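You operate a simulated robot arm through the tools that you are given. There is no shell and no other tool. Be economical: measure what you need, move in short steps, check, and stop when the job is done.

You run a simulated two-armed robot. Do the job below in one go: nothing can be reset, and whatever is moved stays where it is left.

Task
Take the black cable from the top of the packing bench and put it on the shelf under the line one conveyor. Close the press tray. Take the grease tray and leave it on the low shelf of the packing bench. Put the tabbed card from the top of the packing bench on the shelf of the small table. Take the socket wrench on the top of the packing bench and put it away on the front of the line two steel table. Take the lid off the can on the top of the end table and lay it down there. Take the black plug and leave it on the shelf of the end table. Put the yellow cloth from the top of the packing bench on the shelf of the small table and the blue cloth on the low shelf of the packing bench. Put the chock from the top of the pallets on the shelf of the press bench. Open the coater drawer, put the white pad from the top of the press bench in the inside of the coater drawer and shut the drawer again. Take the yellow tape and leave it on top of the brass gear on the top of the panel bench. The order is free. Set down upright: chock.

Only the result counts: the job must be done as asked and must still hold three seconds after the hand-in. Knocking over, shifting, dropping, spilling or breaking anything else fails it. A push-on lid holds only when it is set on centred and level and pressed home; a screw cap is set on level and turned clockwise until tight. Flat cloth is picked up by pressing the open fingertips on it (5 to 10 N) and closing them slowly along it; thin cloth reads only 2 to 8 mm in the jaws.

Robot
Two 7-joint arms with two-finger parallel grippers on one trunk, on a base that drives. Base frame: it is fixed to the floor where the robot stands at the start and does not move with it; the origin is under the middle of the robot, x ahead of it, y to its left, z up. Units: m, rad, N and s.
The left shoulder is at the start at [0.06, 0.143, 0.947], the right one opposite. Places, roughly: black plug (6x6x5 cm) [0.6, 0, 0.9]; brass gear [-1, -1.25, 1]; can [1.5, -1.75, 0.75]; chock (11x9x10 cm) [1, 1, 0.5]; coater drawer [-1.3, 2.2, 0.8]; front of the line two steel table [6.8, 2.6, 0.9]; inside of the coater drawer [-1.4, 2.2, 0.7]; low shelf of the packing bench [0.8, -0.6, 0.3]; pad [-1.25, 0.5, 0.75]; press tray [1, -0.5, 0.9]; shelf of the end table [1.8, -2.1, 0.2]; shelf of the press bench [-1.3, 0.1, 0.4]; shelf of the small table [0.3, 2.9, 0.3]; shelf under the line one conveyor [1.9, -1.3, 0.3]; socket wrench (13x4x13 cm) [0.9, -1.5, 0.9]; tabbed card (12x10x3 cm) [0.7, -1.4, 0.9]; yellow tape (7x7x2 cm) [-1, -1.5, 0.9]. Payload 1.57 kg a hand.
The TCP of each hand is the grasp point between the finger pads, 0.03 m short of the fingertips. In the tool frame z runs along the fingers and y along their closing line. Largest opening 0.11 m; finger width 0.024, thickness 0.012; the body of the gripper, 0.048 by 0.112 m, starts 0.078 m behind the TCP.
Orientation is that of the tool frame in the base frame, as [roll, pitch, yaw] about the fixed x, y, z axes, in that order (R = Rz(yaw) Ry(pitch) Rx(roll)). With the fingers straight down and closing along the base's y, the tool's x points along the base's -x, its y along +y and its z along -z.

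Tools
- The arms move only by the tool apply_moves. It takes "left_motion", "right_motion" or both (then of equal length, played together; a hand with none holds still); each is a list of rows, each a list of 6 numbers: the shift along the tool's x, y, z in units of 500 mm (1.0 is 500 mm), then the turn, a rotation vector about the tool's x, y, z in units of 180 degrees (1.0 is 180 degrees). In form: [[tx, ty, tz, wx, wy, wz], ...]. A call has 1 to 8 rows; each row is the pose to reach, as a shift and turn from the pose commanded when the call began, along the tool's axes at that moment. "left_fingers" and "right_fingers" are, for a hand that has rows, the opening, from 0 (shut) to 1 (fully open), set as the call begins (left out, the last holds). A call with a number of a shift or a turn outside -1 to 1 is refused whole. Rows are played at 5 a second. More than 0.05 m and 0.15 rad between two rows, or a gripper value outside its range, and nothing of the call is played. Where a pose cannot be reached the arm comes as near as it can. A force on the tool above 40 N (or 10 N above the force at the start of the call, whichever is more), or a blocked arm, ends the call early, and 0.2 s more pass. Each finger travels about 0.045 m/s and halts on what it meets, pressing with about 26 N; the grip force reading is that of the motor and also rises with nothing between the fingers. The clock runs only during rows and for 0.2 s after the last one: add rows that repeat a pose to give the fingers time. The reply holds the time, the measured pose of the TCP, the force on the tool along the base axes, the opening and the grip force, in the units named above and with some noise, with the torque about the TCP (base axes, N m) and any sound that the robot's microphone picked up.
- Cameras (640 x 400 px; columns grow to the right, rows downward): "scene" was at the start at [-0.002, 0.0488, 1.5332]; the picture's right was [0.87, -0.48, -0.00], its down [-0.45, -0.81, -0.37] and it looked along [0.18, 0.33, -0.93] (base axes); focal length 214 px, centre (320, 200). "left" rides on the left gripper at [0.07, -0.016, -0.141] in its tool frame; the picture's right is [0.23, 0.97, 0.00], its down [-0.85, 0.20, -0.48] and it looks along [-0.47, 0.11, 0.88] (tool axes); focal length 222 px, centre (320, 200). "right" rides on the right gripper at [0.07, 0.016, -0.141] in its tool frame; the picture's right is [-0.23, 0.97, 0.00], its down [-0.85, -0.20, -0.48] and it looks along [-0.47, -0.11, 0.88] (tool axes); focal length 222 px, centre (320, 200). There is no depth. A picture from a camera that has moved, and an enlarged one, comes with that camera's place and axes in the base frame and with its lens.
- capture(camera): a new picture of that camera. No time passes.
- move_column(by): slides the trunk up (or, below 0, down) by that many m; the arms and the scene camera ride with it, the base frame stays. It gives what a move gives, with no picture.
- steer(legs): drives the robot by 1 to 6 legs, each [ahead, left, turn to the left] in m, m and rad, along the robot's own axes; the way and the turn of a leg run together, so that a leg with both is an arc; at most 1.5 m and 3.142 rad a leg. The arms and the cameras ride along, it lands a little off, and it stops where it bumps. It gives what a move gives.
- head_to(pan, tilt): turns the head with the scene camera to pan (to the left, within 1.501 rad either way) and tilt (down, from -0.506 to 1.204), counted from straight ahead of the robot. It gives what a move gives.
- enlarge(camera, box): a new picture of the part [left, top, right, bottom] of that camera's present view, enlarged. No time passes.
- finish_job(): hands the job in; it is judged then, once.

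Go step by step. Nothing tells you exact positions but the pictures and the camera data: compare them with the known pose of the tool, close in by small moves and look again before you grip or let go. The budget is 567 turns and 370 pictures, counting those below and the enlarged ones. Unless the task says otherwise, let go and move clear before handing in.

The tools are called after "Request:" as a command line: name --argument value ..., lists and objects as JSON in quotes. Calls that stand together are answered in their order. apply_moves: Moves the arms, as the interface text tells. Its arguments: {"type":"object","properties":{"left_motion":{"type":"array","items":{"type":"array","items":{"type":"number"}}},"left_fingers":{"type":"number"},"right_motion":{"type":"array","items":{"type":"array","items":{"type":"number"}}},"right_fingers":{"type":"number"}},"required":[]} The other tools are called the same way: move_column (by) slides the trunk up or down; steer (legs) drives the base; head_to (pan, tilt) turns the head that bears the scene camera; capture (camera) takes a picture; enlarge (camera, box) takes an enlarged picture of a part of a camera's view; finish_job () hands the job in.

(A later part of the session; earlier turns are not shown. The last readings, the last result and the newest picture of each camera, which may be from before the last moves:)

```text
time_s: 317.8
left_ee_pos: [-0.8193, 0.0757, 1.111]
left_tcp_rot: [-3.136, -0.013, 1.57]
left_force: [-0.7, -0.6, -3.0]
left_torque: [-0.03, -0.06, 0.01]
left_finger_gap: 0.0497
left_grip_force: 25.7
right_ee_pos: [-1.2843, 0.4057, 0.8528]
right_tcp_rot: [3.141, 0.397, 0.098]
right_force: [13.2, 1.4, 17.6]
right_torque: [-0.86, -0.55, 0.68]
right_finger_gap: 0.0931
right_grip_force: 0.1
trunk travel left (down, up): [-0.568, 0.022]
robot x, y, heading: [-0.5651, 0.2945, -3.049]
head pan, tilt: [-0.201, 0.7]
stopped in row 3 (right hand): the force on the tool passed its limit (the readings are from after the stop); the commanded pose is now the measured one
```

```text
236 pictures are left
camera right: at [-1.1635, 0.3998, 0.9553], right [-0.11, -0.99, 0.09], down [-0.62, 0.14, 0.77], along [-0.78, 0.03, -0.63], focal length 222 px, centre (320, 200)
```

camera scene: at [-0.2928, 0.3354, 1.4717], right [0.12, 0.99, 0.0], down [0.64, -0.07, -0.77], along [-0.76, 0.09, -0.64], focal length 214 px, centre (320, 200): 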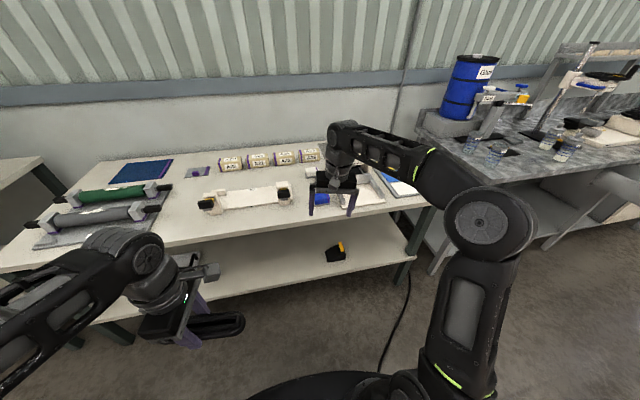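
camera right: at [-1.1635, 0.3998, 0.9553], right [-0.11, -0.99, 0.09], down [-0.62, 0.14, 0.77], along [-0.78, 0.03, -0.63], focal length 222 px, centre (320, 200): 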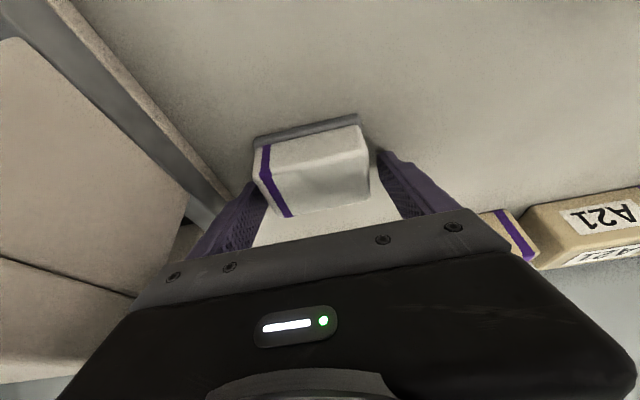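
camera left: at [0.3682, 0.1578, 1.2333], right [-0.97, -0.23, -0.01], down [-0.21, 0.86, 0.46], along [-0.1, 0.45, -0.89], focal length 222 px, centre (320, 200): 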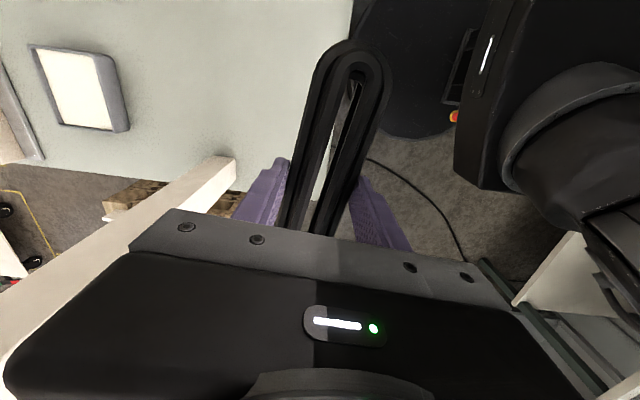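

The -y fingertip touched the pad's base: the pad is about 8 cm wide. I lift slightly, open fully and lower again.

Request:
apply_moves --right_motion '[[-0.015, 0, -0.037, 0, 0, 0], [-0.015, 0, -0.037, 0, 0, 0], [-0.015, 0, -0.037, 0, 0, 0]]' --right_fingers 1

Request:
apply_moves --right_motion '[[0.0, -0.002, 0.03, 0, 0, 0], [0.012, -0.002, 0.04, 0, 0, 0], [0.018, -0.002, 0.055, 0, 0, 0], [0.024, -0.002, 0.07, 0, 0, 0], [0.03, -0.002, 0.084, 0, 0, 0]]'

Request:
capture --camera "right"

```text
time_s: 318.6
left_ee_pos: [-0.8194, 0.0751, 1.111]
left_tcp_rot: [-3.135, -0.013, 1.569]
left_force: [0.5, -0.7, -1.4]
left_torque: [-0.01, 0.01, -0.02]
left_finger_gap: 0.0496
left_grip_force: 26.1
right_ee_pos: [-1.2852, 0.4063, 0.873]
right_tcp_rot: [-3.139, 0.397, 0.098]
right_force: [-0.3, -0.2, 0.4]
right_torque: [-0.01, 0.0, -0.03]
right_finger_gap: 0.1102
right_grip_force: 0.1
trunk travel left (down, up): [-0.568, 0.022]
robot x, y, heading: [-0.5653, 0.2937, -3.055]
head pan, tilt: [-0.201, 0.7]
```

```text
time_s: 319.5
left_ee_pos: [-0.8169, 0.0741, 1.1113]
left_tcp_rot: [-3.135, -0.013, 1.57]
left_force: [-1.1, 0.2, -1.8]
left_torque: [0.0, -0.03, 0.01]
left_finger_gap: 0.0497
left_grip_force: 26.1
right_ee_pos: [-1.288, 0.4062, 0.8518]
right_tcp_rot: [3.141, 0.416, 0.098]
right_force: [12.2, 1.9, 19.6]
right_torque: [0.02, -0.4, -0.06]
right_finger_gap: 0.1091
right_grip_force: 0.0
trunk travel left (down, up): [-0.568, 0.022]
robot x, y, heading: [-0.5635, 0.2984, -3.056]
head pan, tilt: [-0.201, 0.7]
stopped in row 4 (right hand): the force on the tool passed its limit (the readings are from after the stop); the commanded pose is now the measured one
```

```text
235 pictures are left
camera right: at [-1.1661, 0.4009, 0.9533], right [-0.11, -0.99, 0.09], down [-0.61, 0.14, 0.78], along [-0.79, 0.03, -0.62], focal length 222 px, centre (320, 200)
```

right: 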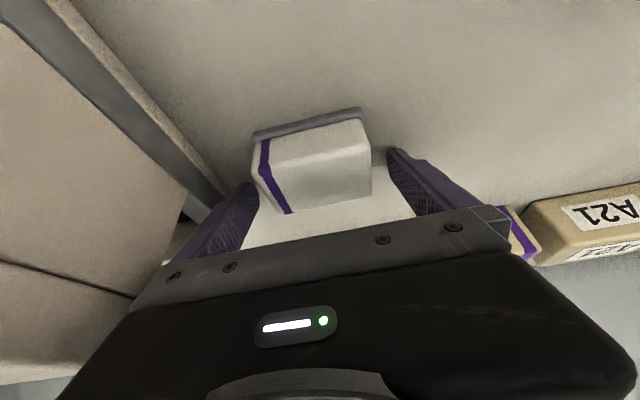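

It is the table this time (z ≈ 0.82), both sides clear. I ease up 5 mm and close.

Request:
apply_moves --right_motion '[[-0.004, 0, -0.009, 0, 0, 0], [-0.004, 0, -0.009, 0, 0, 0], [-0.004, 0, -0.009, 0, 0, 0], [-0.004, 0, -0.009, 0, 0, 0], [-0.004, 0, -0.009, 0, 0, 0]]' --right_fingers 0

Request:
apply_moves --right_motion '[[-0.015, 0, -0.037, 0, 0, 0], [-0.03, 0, -0.074, 0, 0, 0], [-0.05, 0, -0.13, 0, 0, 0], [-0.07, 0, -0.2, 0, 0, 0]]'

Request:
capture --camera "right"

```text
time_s: 320.7
left_ee_pos: [-0.8202, 0.0747, 1.1099]
left_tcp_rot: [-3.134, -0.012, 1.57]
left_force: [-0.4, 1.0, -2.4]
left_torque: [-0.02, 0.02, 0.0]
left_finger_gap: 0.0497
left_grip_force: 26.2
right_ee_pos: [-1.2885, 0.4067, 0.8528]
right_tcp_rot: [3.141, 0.41, 0.098]
right_force: [0.2, -0.6, -0.2]
right_torque: [0.0, 0.04, 0.02]
right_finger_gap: 0.0743
right_grip_force: 25.9
trunk travel left (down, up): [-0.568, 0.022]
robot x, y, heading: [-0.5617, 0.2957, -3.056]
head pan, tilt: [-0.201, 0.7]
```

```text
time_s: 321.7
left_ee_pos: [-0.8184, 0.0744, 1.1104]
left_tcp_rot: [-3.137, -0.014, 1.571]
left_force: [0.2, -0.6, -2.1]
left_torque: [-0.02, 0.01, 0.03]
left_finger_gap: 0.0498
left_grip_force: 26.0
right_ee_pos: [-1.2834, 0.4074, 0.9609]
right_tcp_rot: [-3.141, 0.409, 0.098]
right_force: [0.3, 0.2, -0.8]
right_torque: [0.0, 0.01, 0.02]
right_finger_gap: 0.0743
right_grip_force: 26.2
trunk travel left (down, up): [-0.568, 0.022]
robot x, y, heading: [-0.5635, 0.2951, -3.056]
head pan, tilt: [-0.201, 0.7]
```

```text
234 pictures are left
camera right: at [-1.1609, 0.4022, 1.0627], right [-0.11, -0.99, 0.09], down [-0.61, 0.14, 0.78], along [-0.78, 0.03, -0.62], focal length 222 px, centre (320, 200)
```

right: 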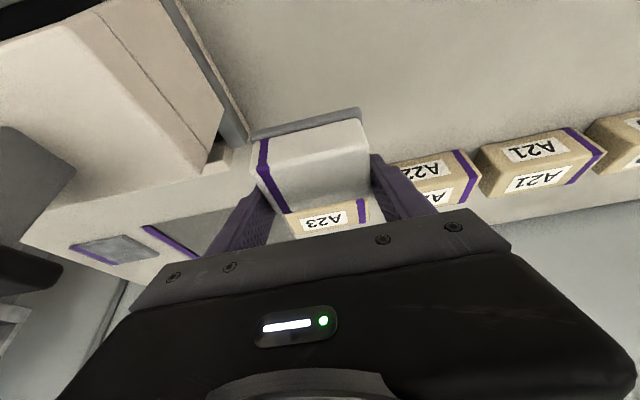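

White pad is held. I retract and drive to the open drawer.

Request:
apply_moves --right_motion '[[0.04, 0, -0.08, 0, 0, 0], [0.12, 0, -0.12, 0, 0, 0], [0.2, 0, -0.17, 0, 0, 0], [0.28, 0, -0.21, 0, 0, 0], [0.35, 0, -0.25, 0, 0, 0], [0.41, 0, -0.3, 0, 0, 0]]'

Request:
steer --legs '[[-0.4, 0, 0], [0, -1.4, 0], [0, -0.35, 0]]'

Request:
capture --camera "scene"

Request:
capture --camera "right"

```text
time_s: 323.1
left_ee_pos: [-0.8202, 0.0763, 1.1119]
left_tcp_rot: [-3.133, -0.013, 1.569]
left_force: [-0.1, 0.0, -2.1]
left_torque: [0.01, -0.01, 0.03]
left_finger_gap: 0.0494
left_grip_force: 26.3
right_ee_pos: [-1.0356, 0.4313, 1.0144]
right_tcp_rot: [3.141, 0.412, 0.098]
right_force: [-0.2, 0.0, -0.6]
right_torque: [0.0, 0.01, 0.01]
right_finger_gap: 0.0745
right_grip_force: 26.2
trunk travel left (down, up): [-0.568, 0.022]
robot x, y, heading: [-0.5627, 0.2986, -3.058]
head pan, tilt: [-0.201, 0.7]
```

```text
time_s: 334.1
left_ee_pos: [-0.6026, 1.853, 1.1115]
left_tcp_rot: [-3.135, -0.013, 1.586]
left_force: [-0.6, 0.1, -2.2]
left_torque: [-0.03, 0.0, 0.01]
left_finger_gap: 0.0495
left_grip_force: 25.8
right_ee_pos: [-0.8254, 2.2055, 1.0127]
right_tcp_rot: [3.141, 0.41, 0.115]
right_force: [0.6, 0.7, -1.5]
right_torque: [-0.04, -0.01, 0.05]
right_finger_gap: 0.0741
right_grip_force: 25.8
trunk travel left (down, up): [-0.568, 0.022]
robot x, y, heading: [-0.348, 2.0778, -3.039]
head pan, tilt: [-0.201, 0.7]
```

```text
233 pictures are left
camera scene: at [-0.4038, 2.0889, 1.5916], right [0.1, 1.0, 0.0], down [0.64, -0.06, -0.76], along [-0.76, 0.07, -0.64], focal length 214 px, centre (320, 200)
```

scene: 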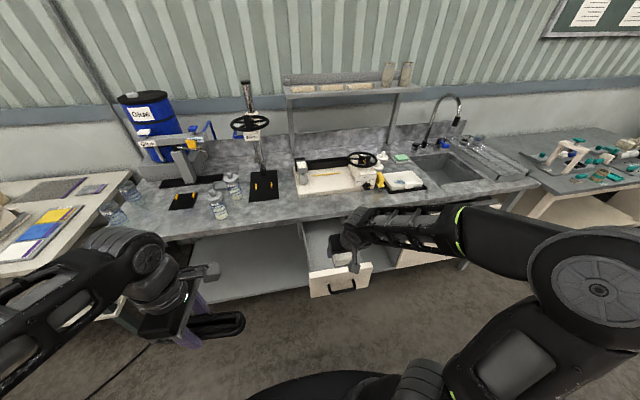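

```text
232 pictures are left
camera right: at [-0.7029, 2.2019, 1.1147], right [-0.09, -0.99, 0.09], down [-0.61, 0.13, 0.78], along [-0.78, 0.02, -0.62], focal length 222 px, centre (320, 200)
```

right: 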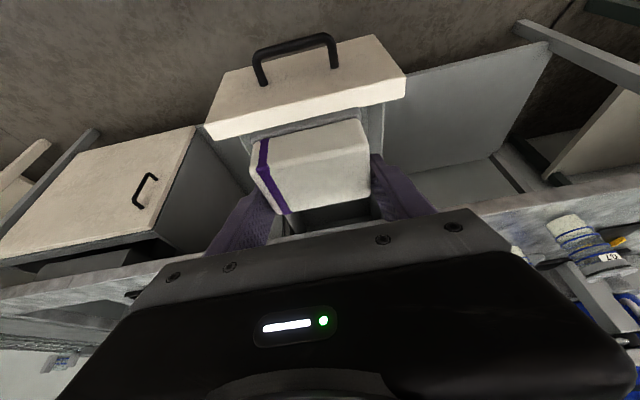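

The opening spans x ≈ -0.875 to -1.08. I move the pad over it, then look before lowering.

Request:
apply_moves --right_motion '[[-0.09, -0.01, 0.04, 0, 0, 0], [-0.18, -0.02, 0.08, 0, 0, 0], [-0.273, -0.034, 0.119, 0, 0, 0], [-0.235, -0.034, 0.205, 0, 0, 0], [-0.2, -0.034, 0.29, 0, 0, 0], [-0.2, -0.034, 0.29, 0, 0, 0]]'

Request:
capture --camera "right"

Request:
enlarge --camera "scene" --box '[260, 180, 440, 310]'

```text
refused: row 3 steps farther than a row can; nothing moved
```

```text
231 pictures are left
camera right: at [-0.7029, 2.2019, 1.1147], right [-0.09, -0.99, 0.09], down [-0.61, 0.13, 0.78], along [-0.78, 0.02, -0.62], focal length 222 px, centre (320, 200)
```

right: 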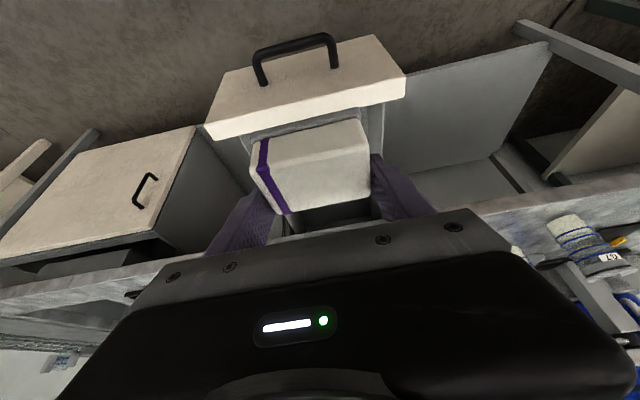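

```text
3.08 times, centred on (350, 245) of scene
camera zoom: at [-0.4038, 2.0889, 1.5916], right [0.1, 1.0, 0.0], down [0.64, -0.06, -0.76], along [-0.76, 0.07, -0.64], focal length 660 px, centre (228, 62)
```

zoom: 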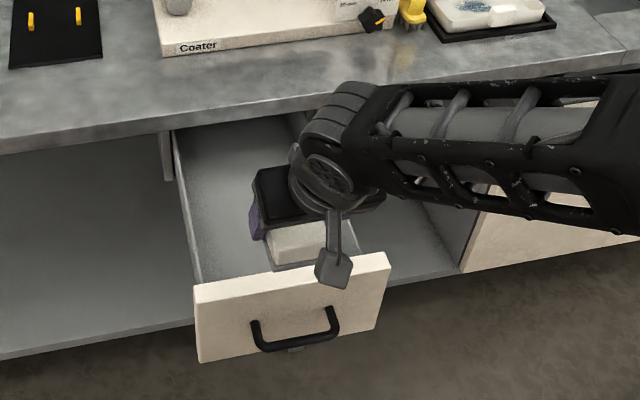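

Request:
apply_moves --right_motion '[[-0.085, -0.01, 0.037, 0, 0, 0], [-0.17, -0.02, 0.074, 0, 0, 0], [-0.25, -0.034, 0.109, 0, 0, 0], [-0.273, -0.034, 0.119, 0, 0, 0], [-0.24, -0.034, 0.195, 0, 0, 0], [-0.2, -0.034, 0.28, 0, 0, 0], [-0.2, -0.034, 0.28, 0, 0, 0]]'

Request:
capture --camera "right"

Request:
enlarge --camera "scene" --box '[260, 180, 440, 310]'

```text
time_s: 335.7
left_ee_pos: [-0.6012, 1.8518, 1.1101]
left_tcp_rot: [-3.133, -0.012, 1.588]
left_force: [0.9, 0.7, -2.7]
left_torque: [-0.02, 0.0, -0.01]
left_finger_gap: 0.0495
left_grip_force: 25.7
right_ee_pos: [-0.9723, 2.2054, 0.9234]
right_tcp_rot: [3.141, 0.409, 0.115]
right_force: [0.4, 0.2, -0.4]
right_torque: [0.01, 0.01, 0.02]
right_finger_gap: 0.0739
right_grip_force: 26.4
trunk travel left (down, up): [-0.568, 0.022]
robot x, y, heading: [-0.3479, 2.078, -3.04]
head pan, tilt: [-0.201, 0.7]
```

```text
229 pictures are left
camera right: at [-0.8511, 2.201, 1.0257], right [-0.09, -0.99, 0.09], down [-0.61, 0.13, 0.78], along [-0.79, 0.02, -0.62], focal length 222 px, centre (320, 200)
```

right: 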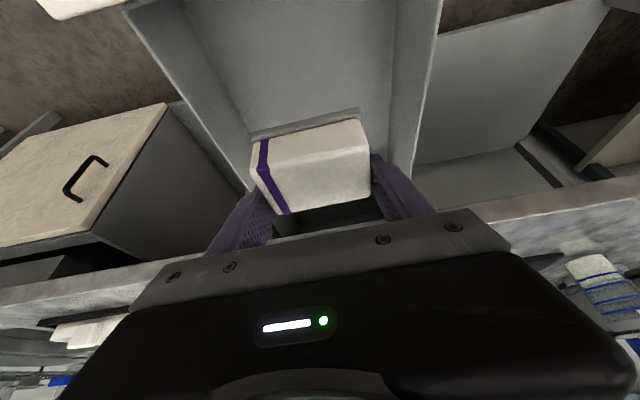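

```text
3.08 times, centred on (350, 245) of scene
camera zoom: at [-0.4034, 2.0878, 1.5916], right [0.1, 1.0, 0.0], down [0.64, -0.06, -0.76], along [-0.76, 0.07, -0.64], focal length 660 px, centre (228, 62)
```

zoom: 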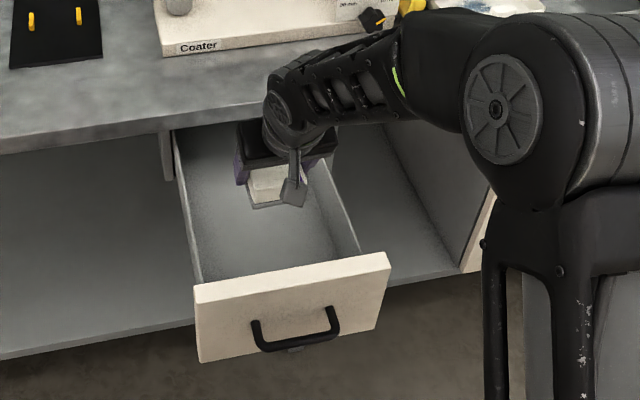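

Centred over the drawer. I move slightly toward the front and lower until contact.

Request:
apply_moves --right_motion '[[0.073, 0, -0.032, 0, 0, 0], [0.105, 0, 0.04, 0, 0, 0], [0.137, 0, 0.114, 0, 0, 0], [0.16, 0, 0.168, 0, 0, 0], [0.176, 0, 0.205, 0, 0, 0], [0.184, 0, 0.223, 0, 0, 0], [0.192, 0, 0.242, 0, 0, 0], [0.2, 0, 0.26, 0, 0, 0]]'

Request:
capture --camera "right"

Request:
enlarge --camera "scene" --box '[260, 180, 440, 310]'

```text
time_s: 337.5
left_ee_pos: [-0.6005, 1.8523, 1.1099]
left_tcp_rot: [-3.134, -0.011, 1.586]
left_force: [0.2, 0.5, -2.5]
left_torque: [-0.01, -0.01, 0.01]
left_finger_gap: 0.0495
left_grip_force: 25.1
right_ee_pos: [-0.9324, 2.2077, 0.7645]
right_tcp_rot: [-3.141, 0.41, 0.114]
right_force: [0.4, -0.6, -1.2]
right_torque: [0.0, 0.01, -0.02]
right_finger_gap: 0.0743
right_grip_force: 26.5
trunk travel left (down, up): [-0.568, 0.022]
robot x, y, heading: [-0.3516, 2.078, -3.038]
head pan, tilt: [-0.201, 0.7]
```

```text
227 pictures are left
camera right: at [-0.8114, 2.2051, 0.8671], right [-0.1, -0.99, 0.09], down [-0.61, 0.13, 0.78], along [-0.78, 0.02, -0.62], focal length 222 px, centre (320, 200)
```

right: 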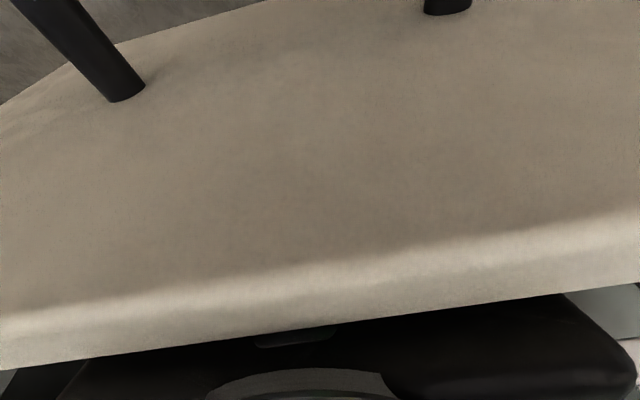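

```text
3.08 times, centred on (350, 245) of scene
camera zoom: at [-0.4038, 2.0877, 1.5916], right [0.1, 1.0, 0.0], down [0.64, -0.06, -0.76], along [-0.76, 0.07, -0.64], focal length 660 px, centre (228, 62)
```

zoom: 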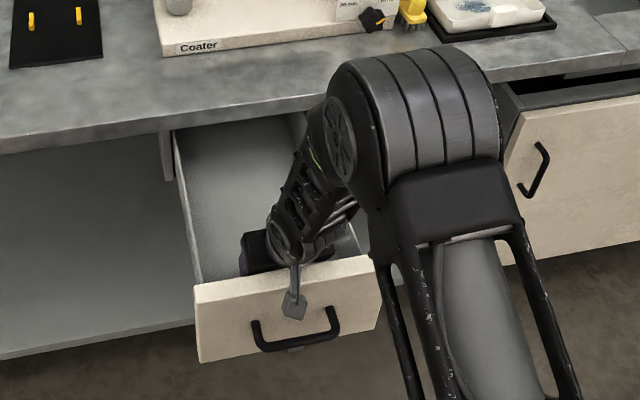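

No contact yet. I go on down in small steps.

Request:
apply_moves --right_motion '[[0.008, 0, 0.018, 0, 0, 0], [0.016, 0, 0.037, 0, 0, 0], [0.024, 0, 0.055, 0, 0, 0], [0.032, 0, 0.073, 0, 0, 0], [0.04, 0, 0.092, 0, 0, 0], [0.048, 0, 0.11, 0, 0, 0]]'

```text
time_s: 338.0
left_ee_pos: [-0.6012, 1.8516, 1.1113]
left_tcp_rot: [-3.135, -0.013, 1.59]
left_force: [0.0, 0.1, -2.7]
left_torque: [-0.02, -0.04, -0.01]
left_finger_gap: 0.0496
left_grip_force: 25.6
right_ee_pos: [-0.9403, 2.2078, 0.7613]
right_tcp_rot: [3.14, 0.431, 0.116]
right_force: [1.0, -0.3, 23.5]
right_torque: [0.24, -1.85, -0.05]
right_finger_gap: 0.0745
right_grip_force: 25.9
trunk travel left (down, up): [-0.568, 0.022]
robot x, y, heading: [-0.3497, 2.0781, -3.037]
head pan, tilt: [-0.201, 0.7]
stopped in row 2 (right hand): the force on the tool passed its limit (the readings are from after the stop); the commanded pose is now the measured one
```

The gripper body touched the drawer front. I rise, go 5 cm deeper and lower again.

Request:
apply_moves --right_motion '[[-0.032, 0, -0.073, 0, 0, 0], [-0.07, 0, -0.053, 0, 0, 0], [-0.124, 0, -0.033, 0, 0, 0], [-0.1, 0, 0.02, 0, 0, 0], [-0.09, 0, 0.043, 0, 0, 0], [-0.082, 0, 0.061, 0, 0, 0], [-0.074, 0, 0.08, 0, 0, 0], [-0.066, 0, 0.098, 0, 0, 0]]'

Request:
enlarge --camera "scene" --box '[260, 180, 440, 310]'

```text
time_s: 339.1
left_ee_pos: [-0.6012, 1.8524, 1.1111]
left_tcp_rot: [-3.134, -0.012, 1.586]
left_force: [0.4, 0.1, -2.5]
left_torque: [-0.02, -0.04, 0.03]
left_finger_gap: 0.0497
left_grip_force: 25.7
right_ee_pos: [-0.9962, 2.2044, 0.7745]
right_tcp_rot: [-3.141, 0.441, 0.118]
right_force: [0.5, 0.1, 19.2]
right_torque: [0.05, -2.66, 0.06]
right_finger_gap: 0.0742
right_grip_force: 26.6
trunk travel left (down, up): [-0.568, 0.022]
robot x, y, heading: [-0.3518, 2.0781, -3.034]
head pan, tilt: [-0.201, 0.7]
stopped in row 5 (right hand): the force on the tool passed its limit (the readings are from after the stop); the commanded pose is now the measured one
```

```text
3.08 times, centred on (350, 245) of scene
camera zoom: at [-0.4029, 2.0875, 1.5919], right [0.1, 1.0, 0.0], down [0.64, -0.06, -0.77], along [-0.76, 0.07, -0.64], focal length 660 px, centre (228, 62)
```

zoom: 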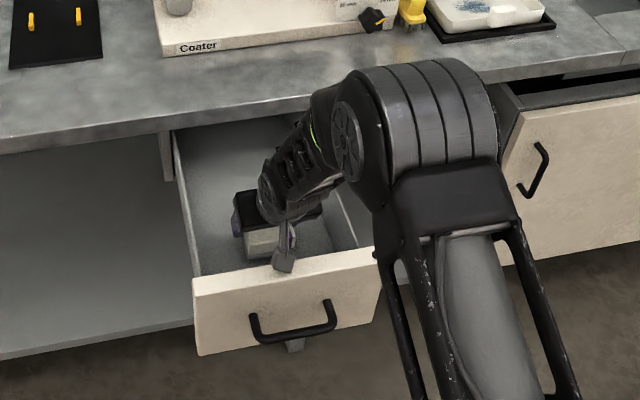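

The wrist camera's bracket rests on the drawer front; I rise, reduce the tilt, and lower again.

Request:
apply_moves --right_motion '[[-0.02, 0, -0.045, 0, 0, 0], [-0.043, 0, -0.09, 0, 0.03, 0], [-0.043, 0, -0.09, 0, 0.07, 0], [-0.043, 0, -0.09, 0, 0.1, 0], [-0.043, 0, -0.09, 0, 0.1, 0]]'

Request:
apply_moves --right_motion '[[0.005, 0, 0.04, 0, 0, 0], [0.009, 0, 0.07, 0, 0, 0], [0.012, 0, 0.09, 0, 0, 0], [0.014, 0, 0.11, 0, 0, 0], [0.017, 0, 0.13, 0, 0, 0], [0.02, 0, 0.15, 0, 0, 0], [0.022, 0, 0.17, 0, 0, 0], [0.025, 0, 0.19, 0, 0, 0]]'

Request:
enlarge --camera "scene" --box '[260, 180, 440, 310]'

Request:
capture --camera "right"

```text
time_s: 340.3
left_ee_pos: [-0.6029, 1.8524, 1.1104]
left_tcp_rot: [-3.135, -0.011, 1.586]
left_force: [0.1, 0.2, -1.8]
left_torque: [-0.03, 0.04, 0.03]
left_finger_gap: 0.0493
left_grip_force: 25.7
right_ee_pos: [-0.9951, 2.205, 0.8208]
right_tcp_rot: [3.139, 0.121, 0.117]
right_force: [-0.2, 1.6, -0.1]
right_torque: [0.02, 0.02, -0.01]
right_finger_gap: 0.0741
right_grip_force: 25.5
trunk travel left (down, up): [-0.568, 0.022]
robot x, y, heading: [-0.3467, 2.0756, -3.039]
head pan, tilt: [-0.201, 0.7]
```

```text
time_s: 341.7
left_ee_pos: [-0.6014, 1.8512, 1.1104]
left_tcp_rot: [-3.135, -0.012, 1.587]
left_force: [-1.4, -0.1, -2.5]
left_torque: [-0.01, -0.02, 0.01]
left_finger_gap: 0.0498
left_grip_force: 26.0
right_ee_pos: [-1.0024, 2.2044, 0.7573]
right_tcp_rot: [3.141, 0.147, 0.116]
right_force: [-0.6, 0.5, 18.1]
right_torque: [-0.03, -0.18, 0.04]
right_finger_gap: 0.0738
right_grip_force: 26.2
trunk travel left (down, up): [-0.568, 0.022]
robot x, y, heading: [-0.3496, 2.0727, -3.04]
head pan, tilt: [-0.201, 0.7]
stopped in row 7 (right hand): the force on the tool passed its limit (the readings are from after the stop); the commanded pose is now the measured one
```

```text
3.08 times, centred on (350, 245) of scene
camera zoom: at [-0.4035, 2.0874, 1.5918], right [0.1, 1.0, 0.0], down [0.64, -0.06, -0.77], along [-0.76, 0.08, -0.64], focal length 660 px, centre (228, 62)
```

zoom: 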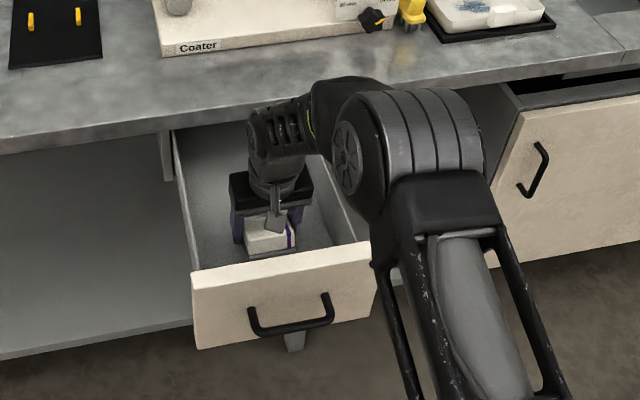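

```text
223 pictures are left
camera right: at [-0.9113, 2.1979, 0.8868], right [-0.11, -0.99, 0.03], down [-0.79, 0.11, 0.6], along [-0.6, 0.04, -0.8], focal length 222 px, centre (320, 200)
```

right: 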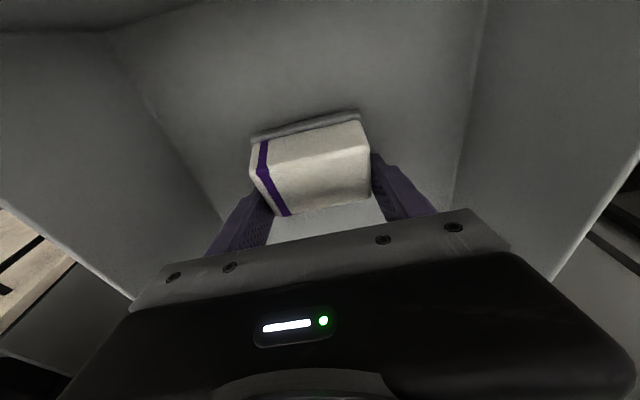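

Pad touches the drawer floor, well between the walls. I release and rise.

Request:
apply_moves --right_motion '[[0, 0, 0, 0, 0, 0], [0, 0, 0, 0, 0, 0], [0, 0, 0, 0, 0, 0]]' --right_fingers 0.95

Request:
apply_moves --right_motion '[[-0.006, 0, -0.06, 0, 0, 0], [-0.012, 0, -0.15, 0, 0, 0], [-0.018, 0, -0.24, 0, 0, 0], [0.0, 0, -0.33, 0, 0, 0], [0.06, 0, -0.4, 0, 0, 0]]'

Request:
capture --camera "right"

```text
time_s: 342.5
left_ee_pos: [-0.6004, 1.8517, 1.1121]
left_tcp_rot: [-3.134, -0.012, 1.584]
left_force: [-0.4, 0.0, -1.5]
left_torque: [-0.06, 0.0, 0.0]
left_finger_gap: 0.0497
left_grip_force: 25.2
right_ee_pos: [-1.0008, 2.2079, 0.7567]
right_tcp_rot: [3.142, 0.148, 0.113]
right_force: [-0.6, -2.2, 32.1]
right_torque: [-0.14, -0.17, -0.19]
right_finger_gap: 0.1044
right_grip_force: 0.1
trunk travel left (down, up): [-0.568, 0.022]
robot x, y, heading: [-0.3488, 2.0819, -3.039]
head pan, tilt: [-0.201, 0.7]
```

```text
time_s: 343.7
left_ee_pos: [-0.601, 1.8519, 1.1112]
left_tcp_rot: [-3.132, -0.013, 1.588]
left_force: [0.4, -0.1, -1.7]
left_torque: [-0.01, 0.0, 0.0]
left_finger_gap: 0.0495
left_grip_force: 26.1
right_ee_pos: [-0.9434, 2.2144, 0.9498]
right_tcp_rot: [-3.14, 0.14, 0.116]
right_force: [-0.6, 0.2, 0.3]
right_torque: [-0.02, 0.01, -0.03]
right_finger_gap: 0.1047
right_grip_force: 0.1
trunk travel left (down, up): [-0.568, 0.022]
robot x, y, heading: [-0.3483, 2.0796, -3.035]
head pan, tilt: [-0.201, 0.7]
```

```text
222 pictures are left
camera right: at [-0.8525, 2.2063, 1.0803], right [-0.11, -0.99, 0.03], down [-0.8, 0.11, 0.59], along [-0.59, 0.04, -0.8], focal length 222 px, centre (320, 200)
```

right: 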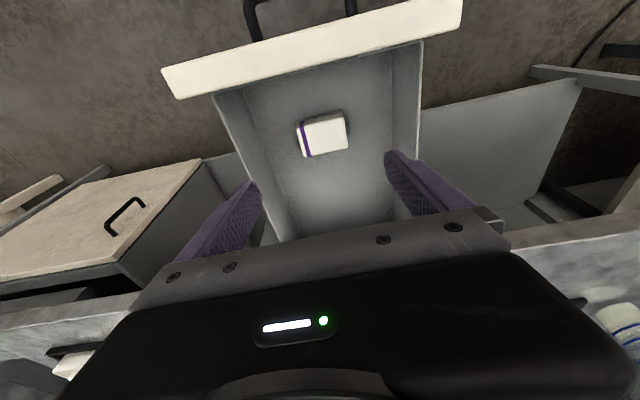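

Pad is in the drawer. Now I back up, close the fingers, tilt the hand forward and push the drawer shut.

Request:
steer --legs '[[-0.25, 0, 0]]'

Request:
apply_moves --right_motion '[[0.008, 0, 0.06, 0, -0.036, 0], [0.016, 0, 0.12, 0, -0.072, 0], [0.025, 0, 0.18, 0, -0.108, 0], [0.033, 0, 0.24, 0, -0.144, 0], [0.042, 0, 0.297, 0, -0.18, 0], [0.042, 0, 0.297, 0, -0.18, 0]]' --right_fingers 0

Request:
capture --camera "right"

Request:
capture --camera "scene"

```text
time_s: 345.5
left_ee_pos: [-0.3616, 1.8779, 1.1114]
left_tcp_rot: [-3.133, -0.011, 1.583]
left_force: [1.6, -0.3, -2.5]
left_torque: [-0.03, 0.04, 0.0]
left_finger_gap: 0.0496
left_grip_force: 26.2
right_ee_pos: [-0.702, 2.2393, 0.9499]
right_tcp_rot: [3.141, 0.143, 0.111]
right_force: [0.5, -0.4, 0.1]
right_torque: [-0.02, 0.03, 0.01]
right_finger_gap: 0.1047
right_grip_force: 0.0
trunk travel left (down, up): [-0.568, 0.022]
robot x, y, heading: [-0.1095, 2.1051, -3.046]
head pan, tilt: [-0.201, 0.7]
```

```text
time_s: 346.9
left_ee_pos: [-0.3612, 1.8769, 1.1109]
left_tcp_rot: [-3.135, -0.014, 1.581]
left_force: [-0.1, -0.7, -2.1]
left_torque: [-0.01, 0.0, 0.0]
left_finger_gap: 0.0498
left_grip_force: 26.2
right_ee_pos: [-0.7024, 2.2375, 0.8021]
right_tcp_rot: [3.141, 0.705, 0.112]
right_force: [0.7, 0.7, 0.0]
right_torque: [-0.01, -0.02, 0.0]
right_finger_gap: 0.0
right_grip_force: 11.0
trunk travel left (down, up): [-0.568, 0.022]
robot x, y, heading: [-0.1049, 2.0994, -3.045]
head pan, tilt: [-0.201, 0.7]
```

```text
221 pictures are left
camera right: at [-0.5573, 2.2376, 0.8635], right [-0.06, -0.99, 0.15], down [-0.36, 0.16, 0.92], along [-0.93, 0.01, -0.37], focal length 222 px, centre (320, 200)
```

right: 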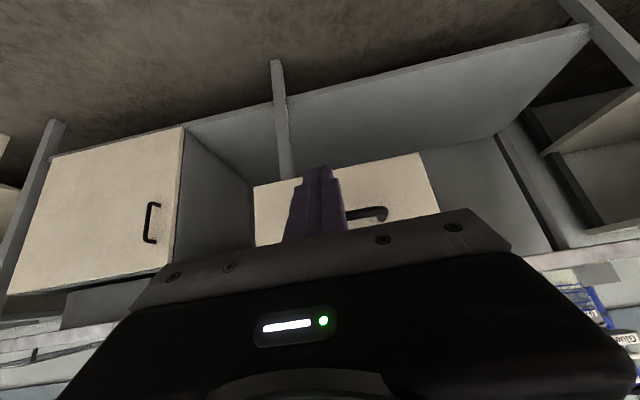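

```text
220 pictures are left
camera scene: at [-0.1624, 2.1124, 1.5916], right [0.1, 0.99, 0.0], down [0.64, -0.07, -0.77], along [-0.76, 0.08, -0.64], focal length 214 px, centre (320, 200)
```

scene: 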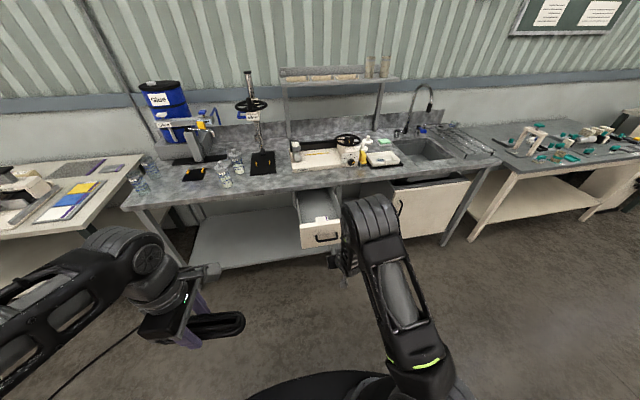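

I push by driving forward.

Request:
steer --legs '[[0.36, 0, 0]]'

Request:
capture --camera "scene"

```text
time_s: 349.3
left_ee_pos: [-0.7284, 1.8358, 1.1109]
left_tcp_rot: [-3.132, -0.012, 1.594]
left_force: [0.6, -0.4, -2.8]
left_torque: [0.01, 0.02, -0.01]
left_finger_gap: 0.0498
left_grip_force: 26.0
right_ee_pos: [-1.0676, 2.1957, 0.7972]
right_tcp_rot: [-3.14, 0.691, 0.122]
right_force: [20.4, -2.2, -22.5]
right_torque: [-0.27, -0.83, 0.29]
right_finger_gap: 0.0
right_grip_force: 21.0
trunk travel left (down, up): [-0.568, 0.022]
robot x, y, heading: [-0.4789, 2.0663, -3.036]
head pan, tilt: [-0.201, 0.7]
```

```text
219 pictures are left
camera scene: at [-0.5301, 2.0741, 1.5913], right [0.09, 1.0, 0.0], down [0.64, -0.06, -0.76], along [-0.76, 0.07, -0.64], focal length 214 px, centre (320, 200)
```

scene: 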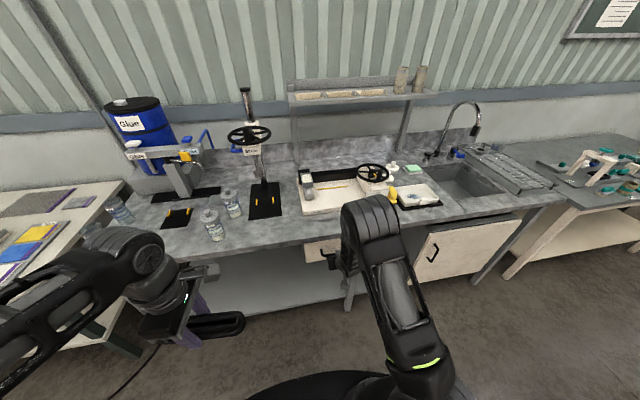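

Request:
steer --legs '[[0.03, 0, 0]]'

Request:
enlarge --camera "scene" --box '[260, 200, 400, 310]'

Request:
capture --camera "right"

```text
time_s: 350.1
left_ee_pos: [-0.7464, 1.8333, 1.1104]
left_tcp_rot: [-3.137, -0.011, 1.592]
left_force: [-0.9, -0.5, -2.1]
left_torque: [0.0, -0.02, 0.04]
left_finger_gap: 0.0497
left_grip_force: 25.5
right_ee_pos: [-1.0751, 2.1965, 0.789]
right_tcp_rot: [-3.135, 0.657, 0.124]
right_force: [0.8, 1.4, -0.6]
right_torque: [0.0, -0.07, -0.01]
right_finger_gap: 0.0003
right_grip_force: 21.0
trunk travel left (down, up): [-0.568, 0.022]
robot x, y, heading: [-0.4969, 2.0606, -3.033]
head pan, tilt: [-0.201, 0.7]
stopped in leg 1: the force on the tool passed its limit (the readings are from after the stop); the commanded pose is now the measured one
```

```text
3.64 times, centred on (330, 255) of scene
camera zoom: at [-0.5504, 2.0715, 1.5916], right [0.09, 1.0, 0.0], down [0.64, -0.06, -0.76], along [-0.76, 0.07, -0.64], focal length 780 px, centre (284, 0)
```

zoom: 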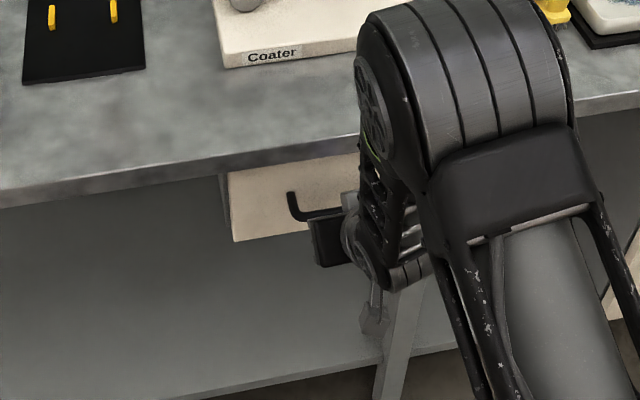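

```text
217 pictures are left
camera right: at [-0.9323, 2.195, 0.8584], right [-0.06, -0.99, 0.13], down [-0.41, 0.15, 0.9], along [-0.91, 0.0, -0.41], focal length 222 px, centre (320, 200)
```

right: 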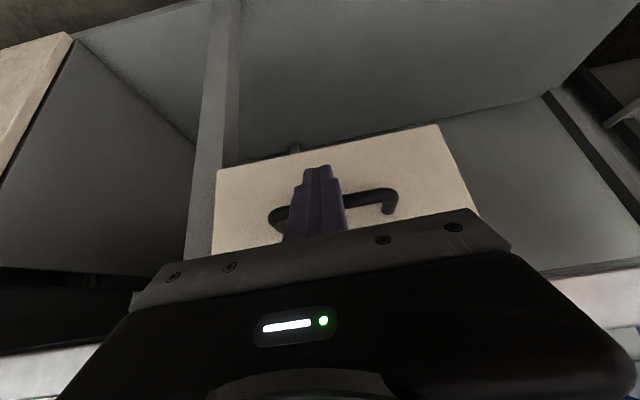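

I reposition the fingertip at bar height and push once more.

Request:
apply_moves --right_motion '[[0.032, 0, -0.024, 0, 0, 0], [0.007, 0, -0.056, 0, 0, 0], [-0.0244, 0, -0.0317, 0, 0, 0], [-0.04, 0, -0.0195, 0, 0, 0], [-0.056, 0, -0.0073, 0, 0, 0], [-0.072, 0, 0.005, 0, 0, 0], [-0.088, 0, 0.017, 0, 0, 0]]'

Request:
capture --camera "right"

```text
time_s: 350.9
left_ee_pos: [-0.7448, 1.8341, 1.1101]
left_tcp_rot: [-3.136, -0.012, 1.589]
left_force: [0.8, 0.2, -2.1]
left_torque: [-0.01, 0.0, 0.01]
left_finger_gap: 0.0497
left_grip_force: 25.9
right_ee_pos: [-1.0638, 2.1957, 0.8097]
right_tcp_rot: [-3.136, 0.653, 0.125]
right_force: [10.2, -0.1, 11.4]
right_torque: [-0.06, 0.14, -0.05]
right_finger_gap: 0.0001
right_grip_force: 21.0
trunk travel left (down, up): [-0.568, 0.022]
robot x, y, heading: [-0.4971, 2.0591, -3.036]
head pan, tilt: [-0.201, 0.7]
stopped in row 3 (right hand): the force on the tool passed its limit (the readings are from after the stop); the commanded pose is now the measured one
```

```text
216 pictures are left
camera right: at [-0.9218, 2.1955, 0.8793], right [-0.06, -0.99, 0.13], down [-0.41, 0.15, 0.9], along [-0.91, 0.0, -0.41], focal length 222 px, centre (320, 200)
```

right: 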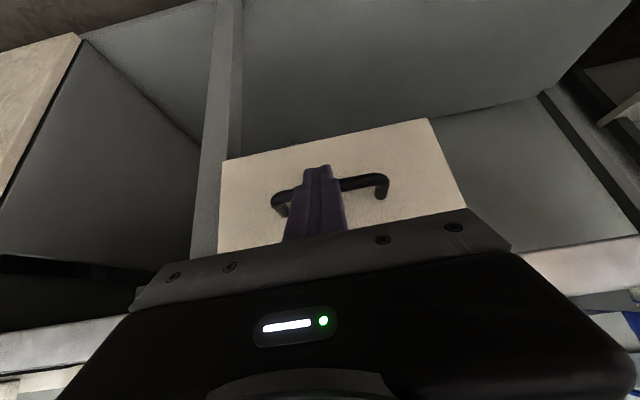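

The contact matches the bar's closed position. I back off and look at the drawer.

Request:
steer --legs '[[-0.3, 0, 0]]'

Request:
enlarge --camera "scene" --box '[260, 200, 400, 290]'

Request:
capture --camera "right"

```text
time_s: 353.0
left_ee_pos: [-0.4457, 1.8683, 1.1113]
left_tcp_rot: [-3.134, -0.011, 1.588]
left_force: [0.1, 0.0, -2.4]
left_torque: [-0.04, 0.0, -0.02]
left_finger_gap: 0.0498
left_grip_force: 26.1
right_ee_pos: [-0.7636, 2.2297, 0.8095]
right_tcp_rot: [-3.136, 0.652, 0.123]
right_force: [0.7, -0.1, -0.1]
right_torque: [-0.01, 0.01, -0.02]
right_finger_gap: 0.0003
right_grip_force: 21.2
trunk travel left (down, up): [-0.568, 0.022]
robot x, y, heading: [-0.1931, 2.0915, -3.038]
head pan, tilt: [-0.201, 0.7]
```

```text
4.44 times, centred on (330, 245) of scene
camera zoom: at [-0.2481, 2.1037, 1.5917], right [0.1, 1.0, 0.0], down [0.64, -0.06, -0.77], along [-0.76, 0.07, -0.64], focal length 953 px, centre (276, 0)
```

zoom: 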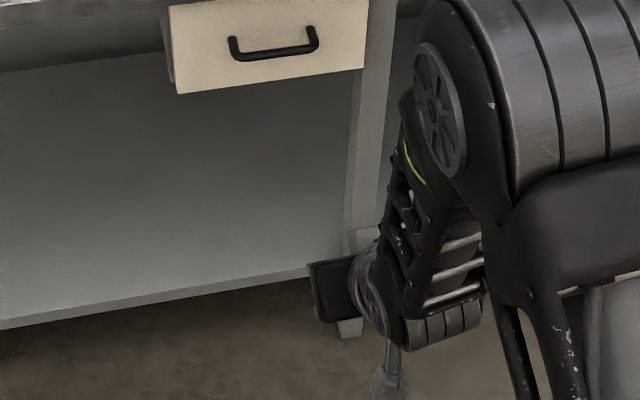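

```text
214 pictures are left
camera right: at [-0.6223, 2.2285, 0.8787], right [-0.06, -0.99, 0.13], down [-0.41, 0.15, 0.9], along [-0.91, 0.0, -0.41], focal length 222 px, centre (320, 200)
```

right: 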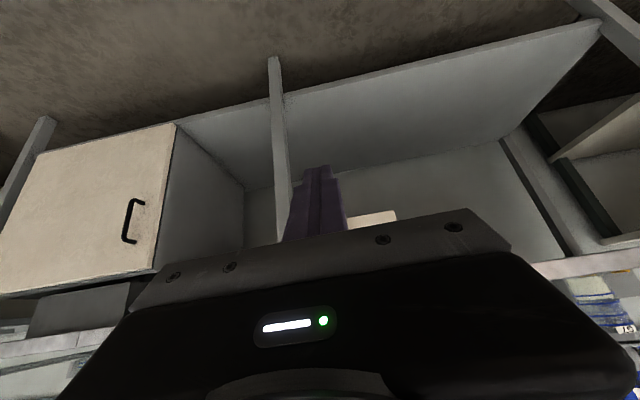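

The drawer is shut. Next the yellow tape on the panel bench: I straighten the hand and drive along the aisle.

Request:
apply_moves --right_motion '[[0, 0, -0.03, 0, 0.042, 0], [0, 0, -0.06, 0, 0.084, 0], [0, 0, -0.1, 0, 0.126, 0], [0, 0, -0.14, 0, 0.168, 0], [0, 0, -0.2, 0, 0.207, 0], [0, 0, -0.28, 0, 0.207, 0]]' --right_fingers 1

Request:
steer --legs '[[0, 0, -0.1], [0, 1.2, 0], [0, 1.2, 0], [0, 0.9, 0]]'

Request:
head_to --pan -0.1 --tilt 0.55

Request:
capture --camera "scene"

```text
time_s: 354.4
left_ee_pos: [-0.4457, 1.8681, 1.1099]
left_tcp_rot: [-3.134, -0.01, 1.587]
left_force: [-0.1, -0.3, -1.9]
left_torque: [-0.02, 0.05, 0.0]
left_finger_gap: 0.0495
left_grip_force: 25.6
right_ee_pos: [-0.6804, 2.2366, 0.9239]
right_tcp_rot: [-3.136, 0.002, 0.118]
right_force: [0.1, 0.7, 0.1]
right_torque: [-0.01, 0.02, 0.02]
right_finger_gap: 0.1099
right_grip_force: 0.0
trunk travel left (down, up): [-0.568, 0.022]
robot x, y, heading: [-0.1925, 2.0936, -3.038]
head pan, tilt: [-0.201, 0.7]
```

```text
time_s: 370.9
left_ee_pos: [-0.5115, -1.3719, 1.1102]
left_tcp_rot: [-3.136, -0.011, 1.471]
left_force: [0.1, 0.3, -2.3]
left_torque: [-0.01, -0.02, 0.0]
left_finger_gap: 0.0495
left_grip_force: 25.6
right_ee_pos: [-0.7015, -0.9771, 0.9227]
right_tcp_rot: [-3.135, 0.003, 0.002]
right_force: [0.5, 0.7, 0.3]
right_torque: [0.05, 0.01, 0.03]
right_finger_gap: 0.1099
right_grip_force: 0.2
trunk travel left (down, up): [-0.568, 0.022]
robot x, y, heading: [-0.2353, -1.1756, 3.132]
head pan, tilt: [-0.201, 0.7]
```

```text
time_s: 371.6
left_ee_pos: [-0.5111, -1.3706, 1.1109]
left_tcp_rot: [-3.136, -0.009, 1.471]
left_force: [-0.1, 0.1, -3.1]
left_torque: [0.0, -0.03, 0.0]
left_finger_gap: 0.0495
left_grip_force: 26.3
right_ee_pos: [-0.7017, -0.9784, 0.9231]
right_tcp_rot: [-3.136, 0.002, 0.002]
right_force: [0.1, -0.2, 1.1]
right_torque: [-0.01, -0.01, 0.0]
right_finger_gap: 0.1099
right_grip_force: 0.0
trunk travel left (down, up): [-0.568, 0.022]
robot x, y, heading: [-0.2336, -1.1775, 3.128]
head pan, tilt: [-0.099, 0.55]
```

```text
213 pictures are left
camera scene: at [-0.294, -1.1674, 1.6047], right [0.11, 0.99, 0.0], down [0.52, -0.06, -0.85], along [-0.85, 0.1, -0.52], focal length 214 px, centre (320, 200)
```

scene: 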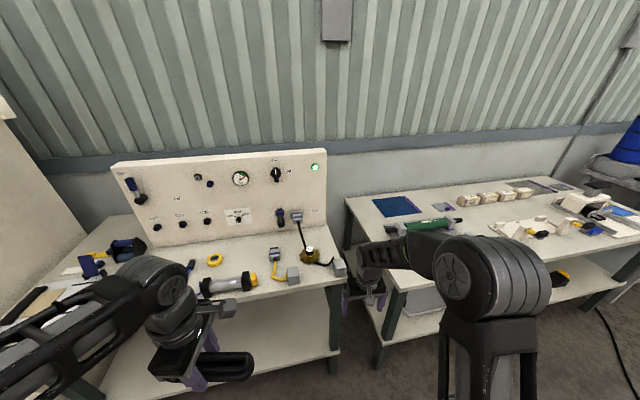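

Request:
enlarge --camera "scene" --box '[170, 200, 370, 310]'

```text
3.20 times, centred on (270, 255) of scene
camera zoom: at [-0.294, -1.1674, 1.6047], right [0.11, 0.99, 0.0], down [0.52, -0.06, -0.85], along [-0.85, 0.1, -0.52], focal length 686 px, centre (480, 24)
```

zoom: 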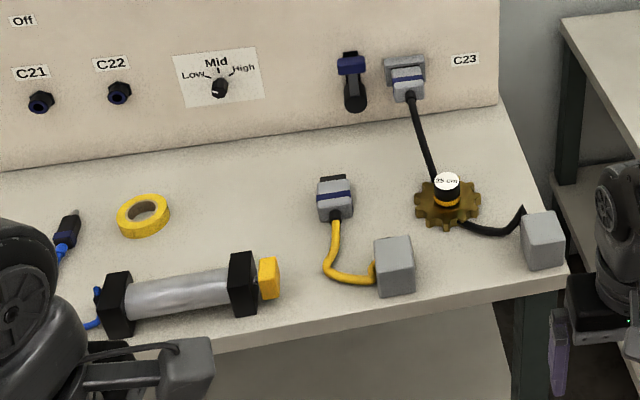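

The tape is at about (-1.047, -1.567), the gear with its hub at (-0.996, -1.132). I position for the tape.

Request:
steer --legs '[[0, 0.5, 0], [0.2, 0, 0]]'

Request:
capture --camera "right"

Request:
capture --camera "scene"

```text
time_s: 375.2
left_ee_pos: [-0.5924, -1.8602, 1.1093]
left_tcp_rot: [-3.137, -0.01, 1.467]
left_force: [0.1, -0.4, -2.2]
left_torque: [-0.03, 0.0, -0.01]
left_finger_gap: 0.0497
left_grip_force: 26.1
right_ee_pos: [-0.7756, -1.4651, 0.9218]
right_tcp_rot: [-3.135, -0.018, 0.004]
right_force: [-0.3, 0.2, -0.1]
right_torque: [0.0, 0.0, -0.02]
right_finger_gap: 0.11
right_grip_force: 0.1
trunk travel left (down, up): [-0.568, 0.022]
robot x, y, heading: [-0.3175, -1.6691, 3.124]
head pan, tilt: [-0.099, 0.55]
stopped in leg 2: the force on the tool passed its limit (the readings are from after the stop); the commanded pose is now the measured one
```

```text
211 pictures are left
camera right: at [-0.7073, -1.4826, 1.0645], right [-0.22, -0.97, -0.01], down [-0.86, 0.19, 0.47], along [-0.45, 0.11, -0.89], focal length 222 px, centre (320, 200)
```

right: 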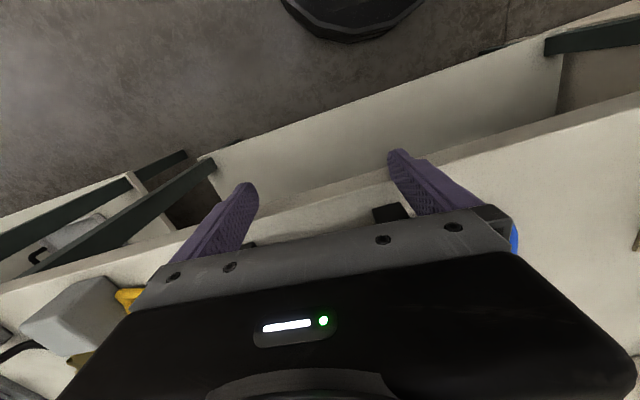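

```text
210 pictures are left
camera scene: at [-0.3738, -1.6568, 1.6046], right [0.12, 0.99, 0.0], down [0.52, -0.06, -0.85], along [-0.85, 0.1, -0.52], focal length 214 px, centre (320, 200)
```

scene: 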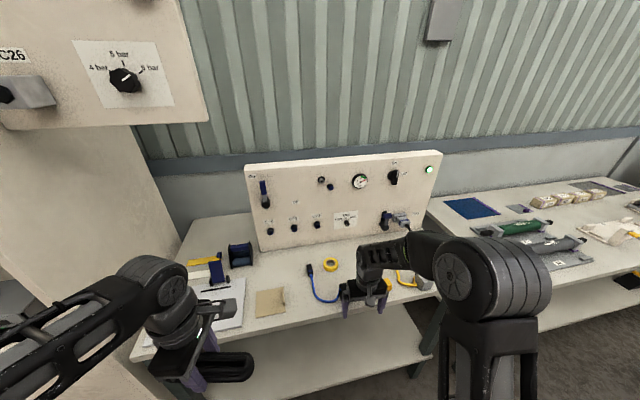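

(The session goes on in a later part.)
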